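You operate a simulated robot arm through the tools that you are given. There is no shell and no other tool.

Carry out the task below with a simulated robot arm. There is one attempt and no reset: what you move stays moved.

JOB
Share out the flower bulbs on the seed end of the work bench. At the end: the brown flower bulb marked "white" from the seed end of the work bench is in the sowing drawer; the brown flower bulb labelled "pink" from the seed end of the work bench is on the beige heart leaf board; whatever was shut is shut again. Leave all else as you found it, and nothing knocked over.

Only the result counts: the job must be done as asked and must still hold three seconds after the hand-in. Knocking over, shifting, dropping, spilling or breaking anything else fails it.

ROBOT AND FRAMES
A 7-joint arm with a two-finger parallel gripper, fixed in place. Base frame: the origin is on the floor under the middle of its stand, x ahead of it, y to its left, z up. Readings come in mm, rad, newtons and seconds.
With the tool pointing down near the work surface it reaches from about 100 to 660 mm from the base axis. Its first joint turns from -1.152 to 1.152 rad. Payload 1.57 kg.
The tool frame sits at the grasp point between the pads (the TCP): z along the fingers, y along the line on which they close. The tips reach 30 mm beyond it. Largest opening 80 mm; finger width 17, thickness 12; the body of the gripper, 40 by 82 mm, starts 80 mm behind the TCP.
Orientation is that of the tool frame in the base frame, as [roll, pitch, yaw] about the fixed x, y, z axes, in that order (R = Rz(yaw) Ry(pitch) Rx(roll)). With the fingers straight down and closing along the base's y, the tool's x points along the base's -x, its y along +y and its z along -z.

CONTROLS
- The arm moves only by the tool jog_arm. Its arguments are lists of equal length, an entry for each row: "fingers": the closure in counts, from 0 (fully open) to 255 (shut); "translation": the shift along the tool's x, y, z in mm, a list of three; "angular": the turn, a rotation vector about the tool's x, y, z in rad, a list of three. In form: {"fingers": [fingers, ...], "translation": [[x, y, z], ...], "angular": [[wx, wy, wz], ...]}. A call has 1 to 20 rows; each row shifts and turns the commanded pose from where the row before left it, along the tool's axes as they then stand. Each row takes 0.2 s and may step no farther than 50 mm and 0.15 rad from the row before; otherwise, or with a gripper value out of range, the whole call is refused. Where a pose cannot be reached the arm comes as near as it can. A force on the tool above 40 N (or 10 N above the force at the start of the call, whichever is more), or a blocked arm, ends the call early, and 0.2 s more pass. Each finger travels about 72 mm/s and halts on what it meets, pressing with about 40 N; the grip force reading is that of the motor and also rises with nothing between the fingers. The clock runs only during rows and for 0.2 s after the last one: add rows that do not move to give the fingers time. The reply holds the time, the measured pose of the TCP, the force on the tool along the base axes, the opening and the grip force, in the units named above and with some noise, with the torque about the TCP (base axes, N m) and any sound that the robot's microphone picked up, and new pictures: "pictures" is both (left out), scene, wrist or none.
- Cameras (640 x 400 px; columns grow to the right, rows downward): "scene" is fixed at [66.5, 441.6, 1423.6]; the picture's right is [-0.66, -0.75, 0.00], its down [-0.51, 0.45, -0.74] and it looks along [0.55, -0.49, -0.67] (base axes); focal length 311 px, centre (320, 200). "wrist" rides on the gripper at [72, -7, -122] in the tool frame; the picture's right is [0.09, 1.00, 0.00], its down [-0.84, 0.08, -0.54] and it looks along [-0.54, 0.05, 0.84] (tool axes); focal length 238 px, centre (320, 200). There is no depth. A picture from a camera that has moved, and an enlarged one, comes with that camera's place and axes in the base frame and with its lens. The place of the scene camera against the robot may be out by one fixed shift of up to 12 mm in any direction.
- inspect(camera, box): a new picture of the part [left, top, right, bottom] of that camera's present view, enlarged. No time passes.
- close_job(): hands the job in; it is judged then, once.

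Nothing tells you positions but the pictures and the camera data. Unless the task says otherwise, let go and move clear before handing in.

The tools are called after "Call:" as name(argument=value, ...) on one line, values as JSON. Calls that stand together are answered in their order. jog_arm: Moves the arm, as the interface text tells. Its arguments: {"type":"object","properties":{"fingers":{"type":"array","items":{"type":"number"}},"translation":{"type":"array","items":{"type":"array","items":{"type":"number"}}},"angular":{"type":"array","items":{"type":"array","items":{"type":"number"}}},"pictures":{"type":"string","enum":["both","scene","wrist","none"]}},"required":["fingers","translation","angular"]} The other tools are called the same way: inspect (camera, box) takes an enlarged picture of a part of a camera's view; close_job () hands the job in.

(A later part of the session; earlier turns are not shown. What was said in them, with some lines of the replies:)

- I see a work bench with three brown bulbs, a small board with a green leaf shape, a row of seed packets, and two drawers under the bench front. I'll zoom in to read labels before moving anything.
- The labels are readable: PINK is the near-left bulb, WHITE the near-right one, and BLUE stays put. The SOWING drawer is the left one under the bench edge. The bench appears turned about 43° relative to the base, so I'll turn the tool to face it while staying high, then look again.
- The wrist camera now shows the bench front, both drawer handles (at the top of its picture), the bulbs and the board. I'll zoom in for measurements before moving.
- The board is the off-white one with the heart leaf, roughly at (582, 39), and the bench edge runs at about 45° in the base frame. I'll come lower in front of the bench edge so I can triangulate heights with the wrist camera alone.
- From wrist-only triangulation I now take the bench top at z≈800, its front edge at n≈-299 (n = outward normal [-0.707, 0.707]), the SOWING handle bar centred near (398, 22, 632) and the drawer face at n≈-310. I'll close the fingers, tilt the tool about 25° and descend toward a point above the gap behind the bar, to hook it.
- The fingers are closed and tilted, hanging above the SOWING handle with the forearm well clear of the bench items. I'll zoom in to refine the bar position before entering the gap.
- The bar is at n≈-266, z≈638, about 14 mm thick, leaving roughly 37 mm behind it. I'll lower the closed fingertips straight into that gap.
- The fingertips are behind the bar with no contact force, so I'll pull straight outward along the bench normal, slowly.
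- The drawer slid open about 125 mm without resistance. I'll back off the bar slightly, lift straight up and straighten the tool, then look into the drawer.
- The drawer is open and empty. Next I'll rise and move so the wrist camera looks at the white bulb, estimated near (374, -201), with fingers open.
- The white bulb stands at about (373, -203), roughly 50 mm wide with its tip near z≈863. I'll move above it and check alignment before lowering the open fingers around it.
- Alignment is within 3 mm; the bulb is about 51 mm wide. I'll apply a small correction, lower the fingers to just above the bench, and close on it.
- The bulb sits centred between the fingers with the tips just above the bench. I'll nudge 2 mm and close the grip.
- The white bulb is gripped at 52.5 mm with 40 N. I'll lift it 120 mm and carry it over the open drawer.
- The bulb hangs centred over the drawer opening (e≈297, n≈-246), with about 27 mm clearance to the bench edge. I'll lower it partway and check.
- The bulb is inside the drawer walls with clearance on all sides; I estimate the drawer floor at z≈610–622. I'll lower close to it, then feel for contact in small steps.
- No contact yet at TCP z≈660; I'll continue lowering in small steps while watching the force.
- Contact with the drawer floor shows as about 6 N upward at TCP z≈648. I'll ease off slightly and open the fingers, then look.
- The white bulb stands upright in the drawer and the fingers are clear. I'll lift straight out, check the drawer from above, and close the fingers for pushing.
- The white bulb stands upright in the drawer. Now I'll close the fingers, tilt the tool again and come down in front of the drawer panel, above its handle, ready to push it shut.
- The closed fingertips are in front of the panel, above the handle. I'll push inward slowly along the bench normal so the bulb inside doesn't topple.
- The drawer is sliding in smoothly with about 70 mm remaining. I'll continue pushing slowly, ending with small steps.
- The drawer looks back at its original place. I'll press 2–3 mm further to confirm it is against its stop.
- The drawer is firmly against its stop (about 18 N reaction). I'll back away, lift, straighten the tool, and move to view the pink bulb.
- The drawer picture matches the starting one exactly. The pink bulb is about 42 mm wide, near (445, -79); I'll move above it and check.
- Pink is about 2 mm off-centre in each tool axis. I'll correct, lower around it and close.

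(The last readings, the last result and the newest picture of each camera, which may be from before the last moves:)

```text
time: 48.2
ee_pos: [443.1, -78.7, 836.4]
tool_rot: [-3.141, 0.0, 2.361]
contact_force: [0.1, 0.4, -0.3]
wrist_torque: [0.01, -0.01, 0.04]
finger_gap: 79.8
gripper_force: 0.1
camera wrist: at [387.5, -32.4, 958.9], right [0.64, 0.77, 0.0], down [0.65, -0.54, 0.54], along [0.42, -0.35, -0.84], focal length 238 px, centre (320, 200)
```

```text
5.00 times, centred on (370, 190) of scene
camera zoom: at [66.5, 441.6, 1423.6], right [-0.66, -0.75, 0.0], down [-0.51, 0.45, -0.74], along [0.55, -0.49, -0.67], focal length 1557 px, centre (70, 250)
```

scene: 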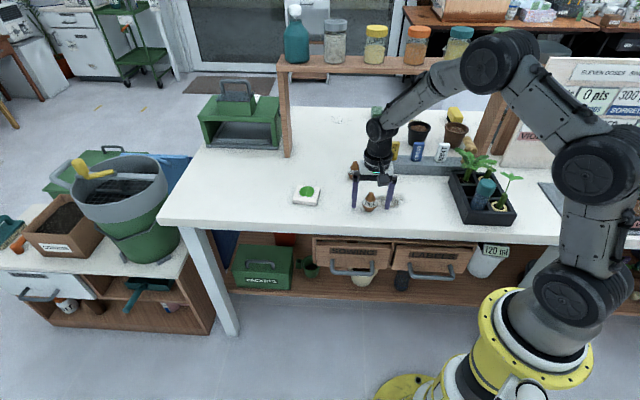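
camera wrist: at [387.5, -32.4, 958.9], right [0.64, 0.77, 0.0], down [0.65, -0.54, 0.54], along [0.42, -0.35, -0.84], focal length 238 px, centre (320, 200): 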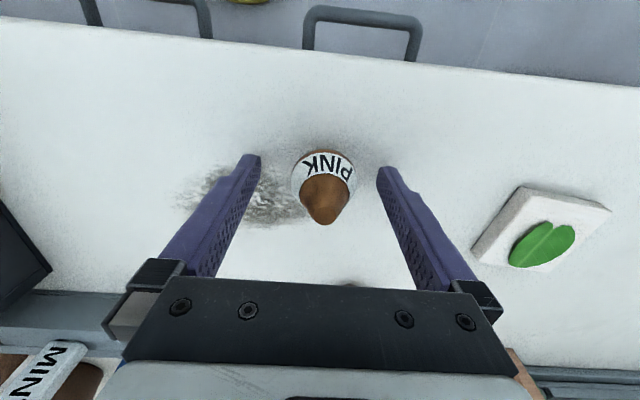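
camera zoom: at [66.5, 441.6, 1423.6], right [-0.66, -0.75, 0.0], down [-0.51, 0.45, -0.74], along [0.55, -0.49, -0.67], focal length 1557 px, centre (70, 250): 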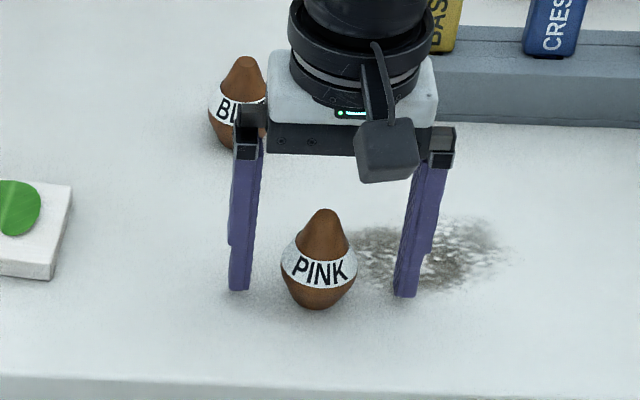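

Centred to within about 2 mm; I'll nudge and close the grip on the pink bulb.

Call:
jog_arm(fingers=[0, 255, 255, 255, 255, 255], translation=[[1, 2, 1], [0, 0, 0], [0, 0, 0], [0, 0, 0], [0, 0, 0], [0, 0, 0]], angular=[[0, 0, 0], [0, 0, 0], [0, 0, 0], [0, 0, 0], [0, 0, 0], [0, 0, 0]])

Call:
inspect(camera="wrist", box=[220, 100, 420, 240])

Call:
inspect(camera="wrist", box=[440, 160, 640, 290])

```text
time: 49.6
ee_pos: [444.3, -77.0, 835.8]
tool_rot: [-3.141, 0.0, 2.358]
contact_force: [-1.5, -0.5, -0.2]
wrist_torque: [0.01, 0.03, 0.02]
finger_gap: 43.0
gripper_force: 39.9
camera wrist: at [388.3, -30.4, 958.6], right [0.64, 0.77, 0.0], down [0.65, -0.54, 0.54], along [0.42, -0.35, -0.84], focal length 238 px, centre (320, 200)
```

scene: 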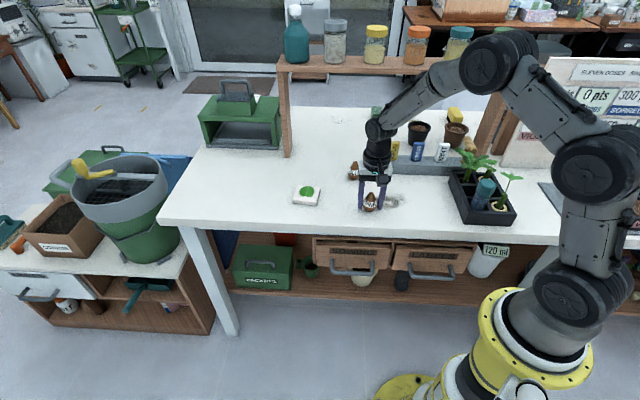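
wrist: 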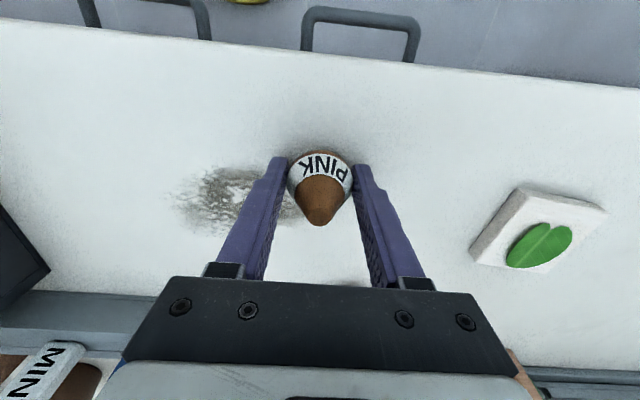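

```text
2.86 times, centred on (320, 170) of wrist
camera zoom: at [388.3, -30.4, 958.6], right [0.64, 0.77, 0.0], down [0.65, -0.54, 0.54], along [0.42, -0.35, -0.84], focal length 681 px, centre (320, 286)
```

zoom: 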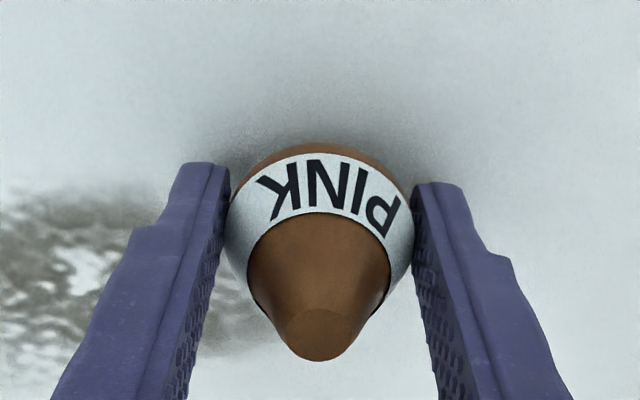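

```text
3.08 times, centred on (540, 225) of wrist
camera zoom: at [388.3, -30.4, 958.6], right [0.64, 0.77, 0.0], down [0.65, -0.54, 0.54], along [0.42, -0.35, -0.84], focal length 733 px, centre (-357, 123)
```

zoom: 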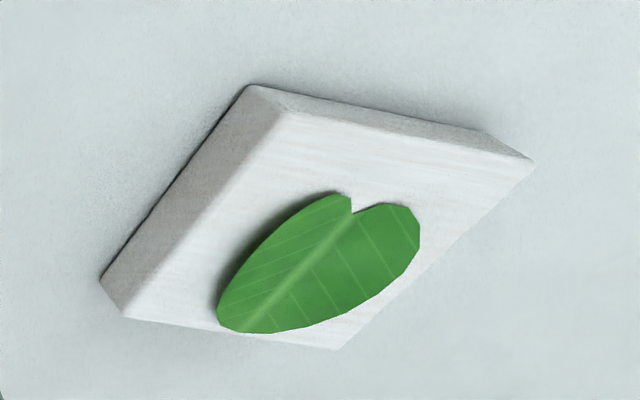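

The pink bulb is held at 43 mm. I take the board's centre at about n≈-409, e≈441 (≈ (601, 22)), with its top at z≈812. I'll lift and carry the bulb over it.

Call:
jog_arm(fingers=[255, 255, 255, 255, 255, 255, 255, 255, 255, 255], translation=[[0, 0, -15], [0, 0, -30], [0, 0, -35], [0, 0, -15], [-8.6, 36.2, 0], [-8.6, 36.2, 0], [-8.6, 36.2, 0], [-8.6, 36.2, 0], [-8.6, 36.2, 0], [0, 0, 0]], angular=[[0, 0, 0], [0, 0, 0], [0, 0, 0], [0, 0, 0], [0, 0, 0], [0, 0, 0], [0, 0, 0], [0, 0, 0], [0, 0, 0], [0, 0, 0]])

Call:
inspect(camera="wrist", box=[240, 60, 400, 240])

Call:
inspect(camera="scene", box=[265, 130, 365, 220])

```text
time: 51.8
ee_pos: [603.8, 21.9, 933.2]
tool_rot: [3.141, 0.0, 2.358]
contact_force: [0.0, -0.4, -0.4]
wrist_torque: [0.01, -0.02, 0.04]
finger_gap: 42.7
gripper_force: 40.2
camera wrist: at [549.0, 68.1, 1056.3], right [0.64, 0.77, 0.0], down [0.65, -0.54, 0.54], along [0.42, -0.35, -0.84], focal length 238 px, centre (320, 200)
```

scene: 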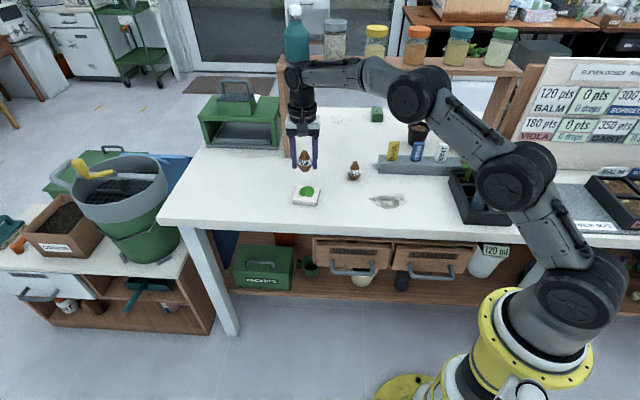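
wrist: 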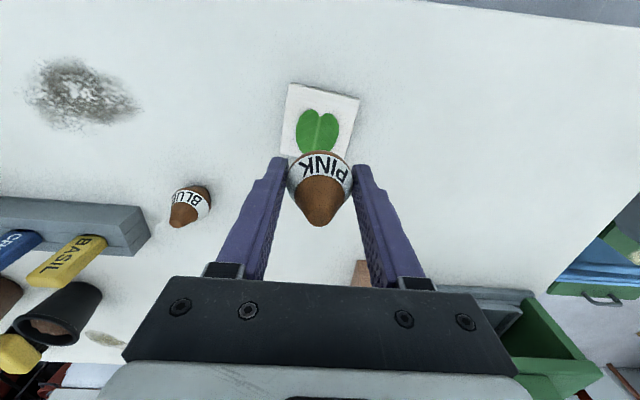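

```text
2.22 times, centred on (320, 150) of wrist
camera zoom: at [549.0, 68.1, 1056.3], right [0.64, 0.77, 0.0], down [0.65, -0.54, 0.54], along [0.42, -0.35, -0.84], focal length 530 px, centre (320, 311)
```

zoom: 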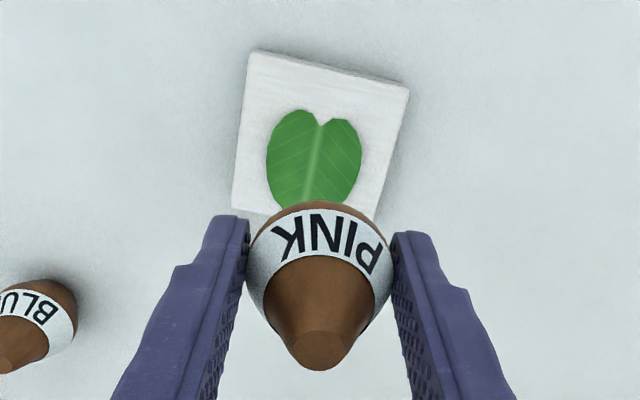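

```text
4.44 times, centred on (315, 175) of scene
camera zoom: at [66.5, 441.6, 1423.6], right [-0.66, -0.75, 0.0], down [-0.51, 0.45, -0.74], along [0.55, -0.49, -0.67], focal length 1384 px, centre (342, 311)
```

zoom: 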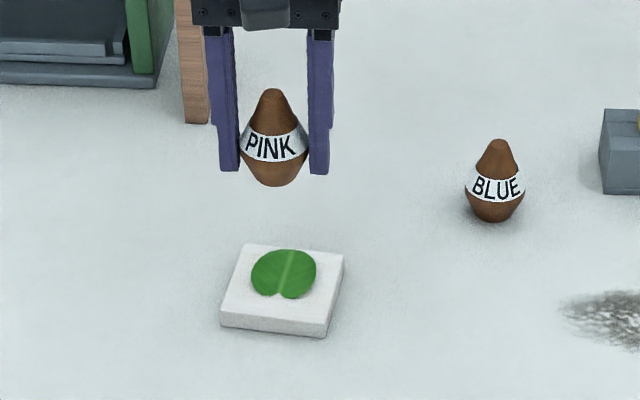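

The bulb is over the board, about 5 mm from its centre. I'll shift 2 mm and lower to just above the surface, then step down by touch.

Call:
jog_arm(fingers=[255, 255, 255, 255, 255], translation=[[1, -2, 20], [0, 0, 25], [0, 0, 20], [0, 0, 9], [0, 0, 0]], angular=[[0, 0, 0], [0, 0, 0], [0, 0, 0], [0, 0, 0], [0, 0, 0]])

Call:
inspect(camera="wrist", box=[220, 100, 420, 260])

Call:
inspect(camera="scene", box=[265, 150, 345, 220])

```text
time: 53.0
ee_pos: [600.2, 21.2, 857.2]
tool_rot: [3.141, 0.0, 2.36]
contact_force: [-0.3, -0.3, -0.6]
wrist_torque: [-0.02, 0.0, -0.04]
finger_gap: 42.8
gripper_force: 39.7
camera wrist: at [545.5, 67.0, 980.6], right [0.64, 0.77, 0.0], down [0.65, -0.54, 0.54], along [0.42, -0.35, -0.84], focal length 238 px, centre (320, 200)
```

scene: 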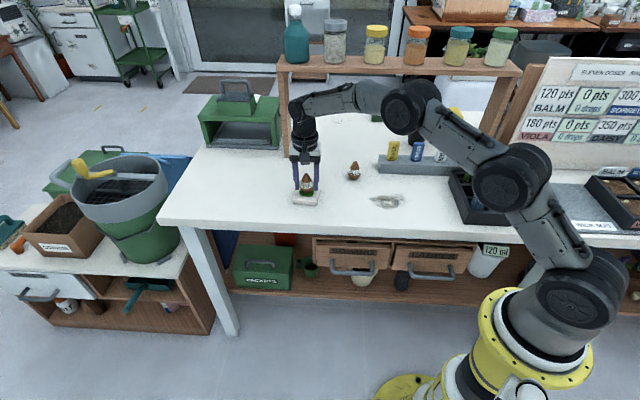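
wrist: 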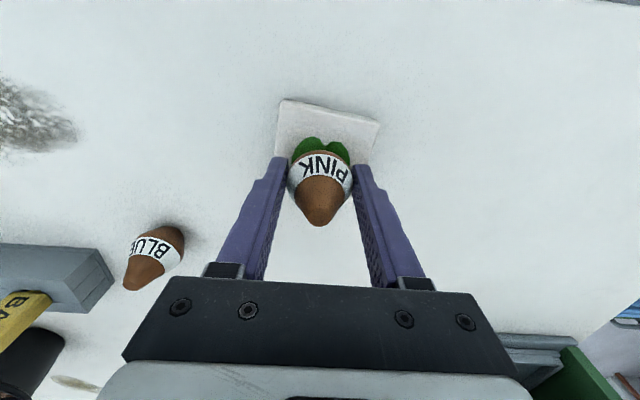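

```text
2.50 times, centred on (320, 180) of wrist
camera zoom: at [545.5, 67.0, 980.6], right [0.64, 0.77, 0.0], down [0.65, -0.54, 0.54], along [0.42, -0.35, -0.84], focal length 596 px, centre (320, 250)
```

zoom: 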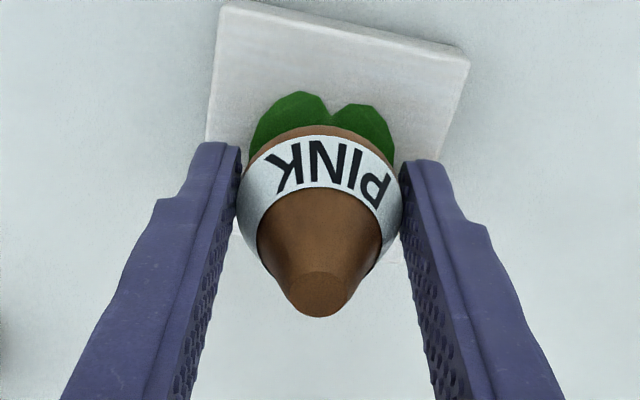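

```text
5.71 times, centred on (305, 185) of scene
camera zoom: at [66.5, 441.6, 1423.6], right [-0.66, -0.75, 0.0], down [-0.51, 0.45, -0.74], along [0.55, -0.49, -0.67], focal length 1779 px, centre (406, 286)
```

zoom: 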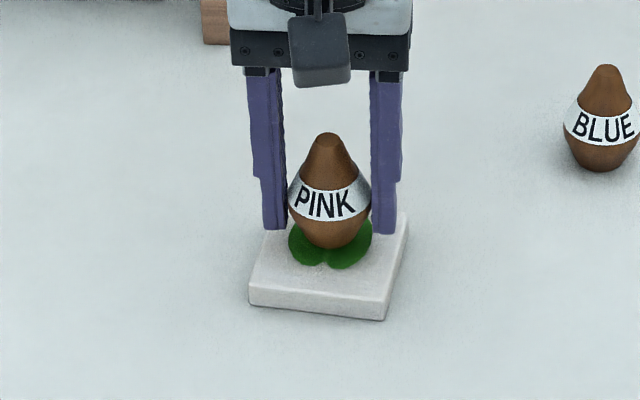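

Call:
jog_arm(fingers=[255, 255, 255], translation=[[0, 0, 1.5], [0, 0, 1.5], [0, 0, 0]], angular=[[0, 0, 0], [0, 0, 0], [0, 0, 0]], pictures="none")

Call:
jog_arm(fingers=[255, 255, 255], translation=[[0, 0, 1], [0, 0, 1], [0, 0, 0]], angular=[[0, 0, 0], [0, 0, 0], [0, 0, 0]], pictures="none")

```text
time: 53.8
ee_pos: [600.3, 21.4, 855.0]
tool_rot: [3.141, -0.001, 2.359]
contact_force: [0.8, -0.8, -0.8]
wrist_torque: [0.04, -0.03, 0.0]
finger_gap: 42.7
gripper_force: 40.0
```

```text
time: 54.6
ee_pos: [600.1, 20.5, 853.3]
tool_rot: [3.142, 0.001, 2.361]
contact_force: [0.3, -0.6, -0.3]
wrist_torque: [0.01, -0.01, 0.0]
finger_gap: 42.5
gripper_force: 39.6
```

No contact yet at TCP z≈853; I'll keep stepping down by about 1 mm at a time.

Call:
jog_arm(fingers=[255, 255, 255], translation=[[0, 0, 1], [0, 0, 0.7], [0, 0, 0]], angular=[[0, 0, 0], [0, 0, 0], [0, 0, 0]], pictures="none")

```text
time: 55.4
ee_pos: [600.2, 20.2, 851.2]
tool_rot: [-3.141, 0.001, 2.36]
contact_force: [-0.4, 0.0, -0.2]
wrist_torque: [0.03, -0.01, 0.0]
finger_gap: 42.7
gripper_force: 39.9
```

Call:
jog_arm(fingers=[255, 255, 255], translation=[[0, 0, 0.8], [0, 0, 0.7], [0, 0, 0]], angular=[[0, 0, 0], [0, 0, 0], [0, 0, 0]], pictures="none")

```text
time: 56.2
ee_pos: [601.3, 21.0, 850.9]
tool_rot: [3.139, -0.001, 2.36]
contact_force: [-1.4, 0.2, 3.4]
wrist_torque: [-0.02, 0.05, 0.0]
finger_gap: 42.6
gripper_force: 40.0
```

A light contact of about 3 N shows the bulb is resting on the board. I'll check the picture and then open the fingers gradually.

Call:
jog_arm(fingers=[255, 200, 150, 100, 50, 0, 0], translation=[[0, 0, 0.2], [0, 0, 0], [0, 0, 0], [0, 0, 0], [0, 0, 0], [0, 0, 0], [0, 0, 0]], angular=[[0, 0, 0], [0, 0, 0], [0, 0, 0], [0, 0, 0], [0, 0, 0], [0, 0, 0], [0, 0, 0]])

Call:
inspect(camera="scene", box=[265, 150, 345, 220])

Call:
inspect(camera="wrist", box=[220, 90, 420, 250])

```text
time: 57.8
ee_pos: [600.8, 20.1, 849.9]
tool_rot: [-3.141, -0.001, 2.359]
contact_force: [-0.3, 0.6, -0.5]
wrist_torque: [0.01, 0.01, -0.06]
finger_gap: 79.9
gripper_force: 0.1
camera wrist: at [544.7, 66.7, 972.5], right [0.64, 0.77, 0.0], down [0.65, -0.54, 0.54], along [0.42, -0.35, -0.84], focal length 238 px, centre (320, 200)
```

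scene: 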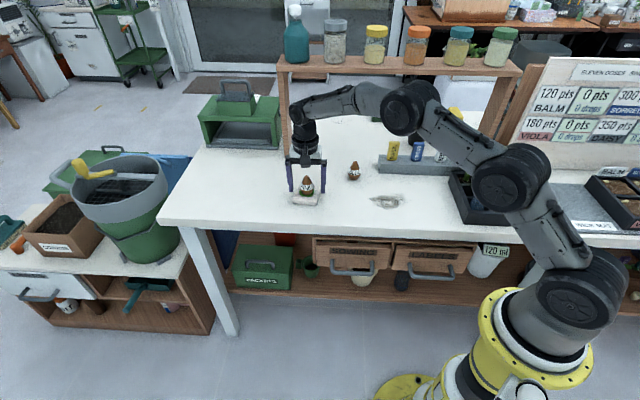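
wrist: 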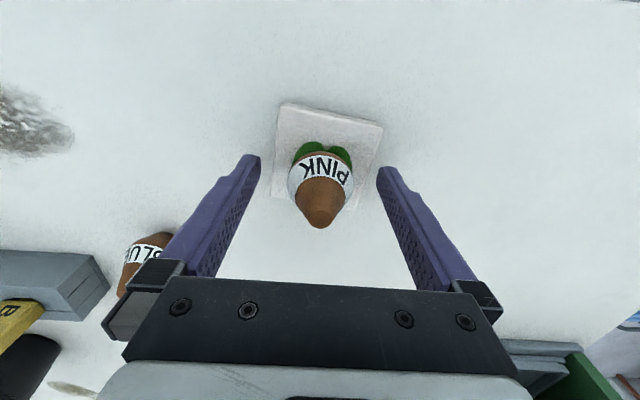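

```text
5.71 times, centred on (305, 185) of scene
camera zoom: at [66.5, 441.6, 1423.6], right [-0.66, -0.75, 0.0], down [-0.51, 0.45, -0.74], along [0.55, -0.49, -0.67], focal length 1779 px, centre (406, 286)
```

zoom: 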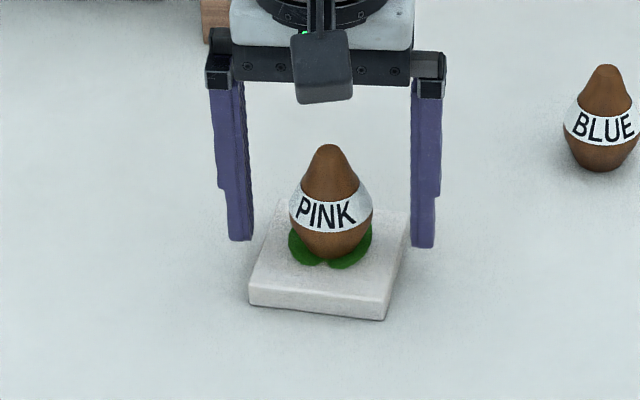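

```text
2.50 times, centred on (320, 170) of wrist
camera zoom: at [544.7, 66.7, 972.5], right [0.64, 0.77, 0.0], down [0.65, -0.54, 0.54], along [0.42, -0.35, -0.84], focal length 596 px, centre (320, 275)
```

zoom: 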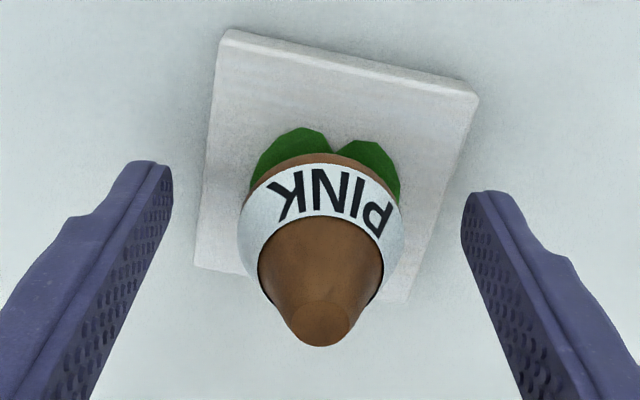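

The pink bulb stands upright on the board, inside its edges, and the fingers are fully open. I'll lift straight up and clear, then check the whole scene.

Call:
jog_arm(fingers=[0, 0, 0, 0, 0, 0, 0, 0, 0, 0], translation=[[0, 0, -15], [0, 0, -30], [0, 0, -40], [0, 0, -40], [0, 0, -40], [35, -30, 0], [35, -30, 0], [35, -30, 0], [0, 0, 0], [0, 0, 0]], angular=[[0, 0, 0], [0, 0, 0], [0, 0, 0], [0, 0, 0], [0, 0, 0], [0, 0, 0], [0, 0, 0], [0, 0, 0], [0, 0, 0], [0, 0, 0]])

Call:
inspect(camera="scene", box=[265, 150, 345, 220])

Call:
inspect(camera="scene", box=[300, 225, 420, 300])

Call:
inspect(camera="scene", box=[340, 90, 540, 240])

```text
time: 60.0
ee_pos: [461.4, 28.7, 1013.0]
tool_rot: [3.141, 0.0, 2.359]
contact_force: [0.2, -1.0, -0.8]
wrist_torque: [-0.04, 0.01, 0.0]
finger_gap: 80.0
gripper_force: 0.0
camera wrist: at [406.7, 75.5, 1135.9], right [0.64, 0.77, 0.0], down [0.65, -0.54, 0.54], along [0.42, -0.35, -0.84], focal length 238 px, centre (320, 200)
```

scene: 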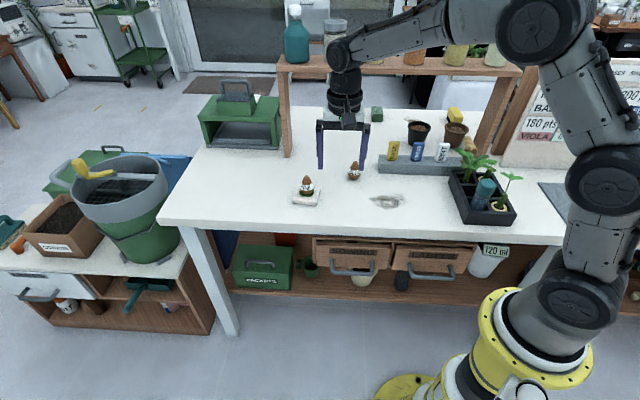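
wrist: 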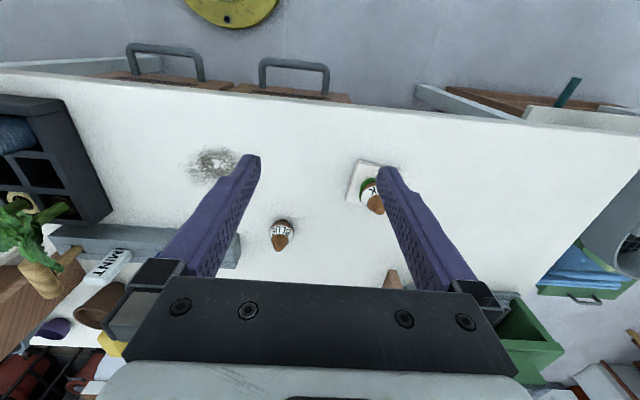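

```text
5.71 times, centred on (305, 185) of scene
camera zoom: at [66.4, 441.6, 1423.6], right [-0.66, -0.75, 0.0], down [-0.51, 0.45, -0.74], along [0.55, -0.49, -0.67], focal length 1779 px, centre (406, 286)
```

zoom: 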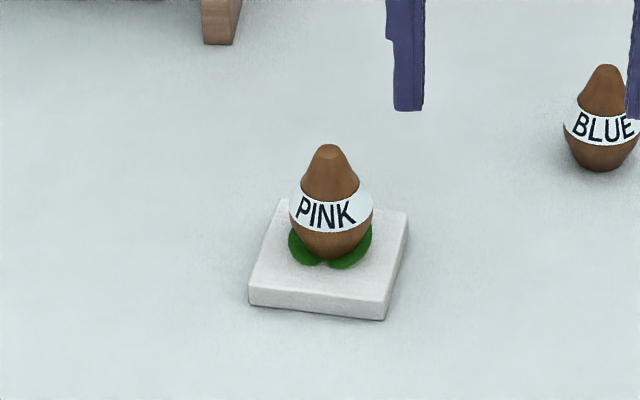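

```text
5.33 times, centred on (360, 262) of scene
camera zoom: at [66.4, 441.6, 1423.6], right [-0.66, -0.75, 0.0], down [-0.51, 0.45, -0.74], along [0.55, -0.49, -0.67], focal length 1661 px, centre (107, -133)
```

zoom: 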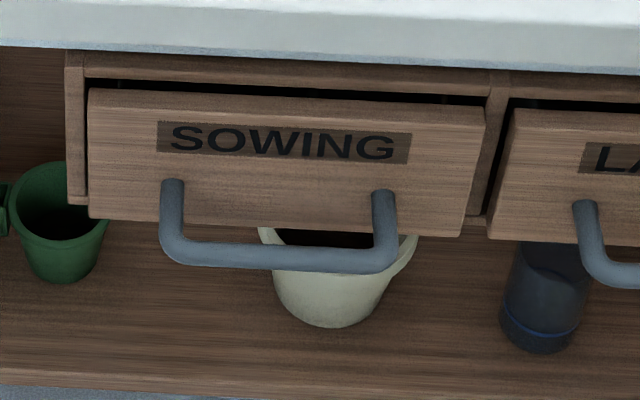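

```text
2.67 times, centred on (440, 165) of scene
camera zoom: at [66.4, 441.6, 1423.6], right [-0.66, -0.75, 0.0], down [-0.51, 0.45, -0.74], along [0.55, -0.49, -0.67], focal length 830 px, centre (0, 293)
```

zoom: 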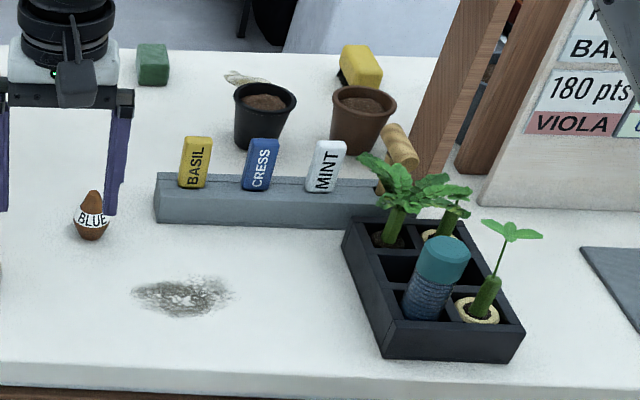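

The pink bulb stands on the heart leaf board and the white bulb is in the shut SOWING drawer, which looks the same as at the start. The blue bulb and everything else I can see is where it was, and the gripper is empty and clear, so I'm handing the job in.

Call:
close_job()

```text
The job is handed in.
```

I put the white bulb in the sowing drawer and the pink bulb on the heart leaf board, then handed the job in. I haven't been told the verdict.

- **White bulb:** it stood upright in the drawer when I let go. I closed the drawer slowly until it pressed against its stop, and its front looks the same as in the starting picture. I couldn't see inside once it was shut.
- **Pink bulb:** it stands upright near the middle of the board. The board looks off-white, but it was the only heart leaf board I saw, so I took it as the beige one.
- **Everything else:** the blue bulb, seed packets, plant tray and "LABELS" drawer look untouched in the last pictures. The gripper is open, empty and clear of the bench.
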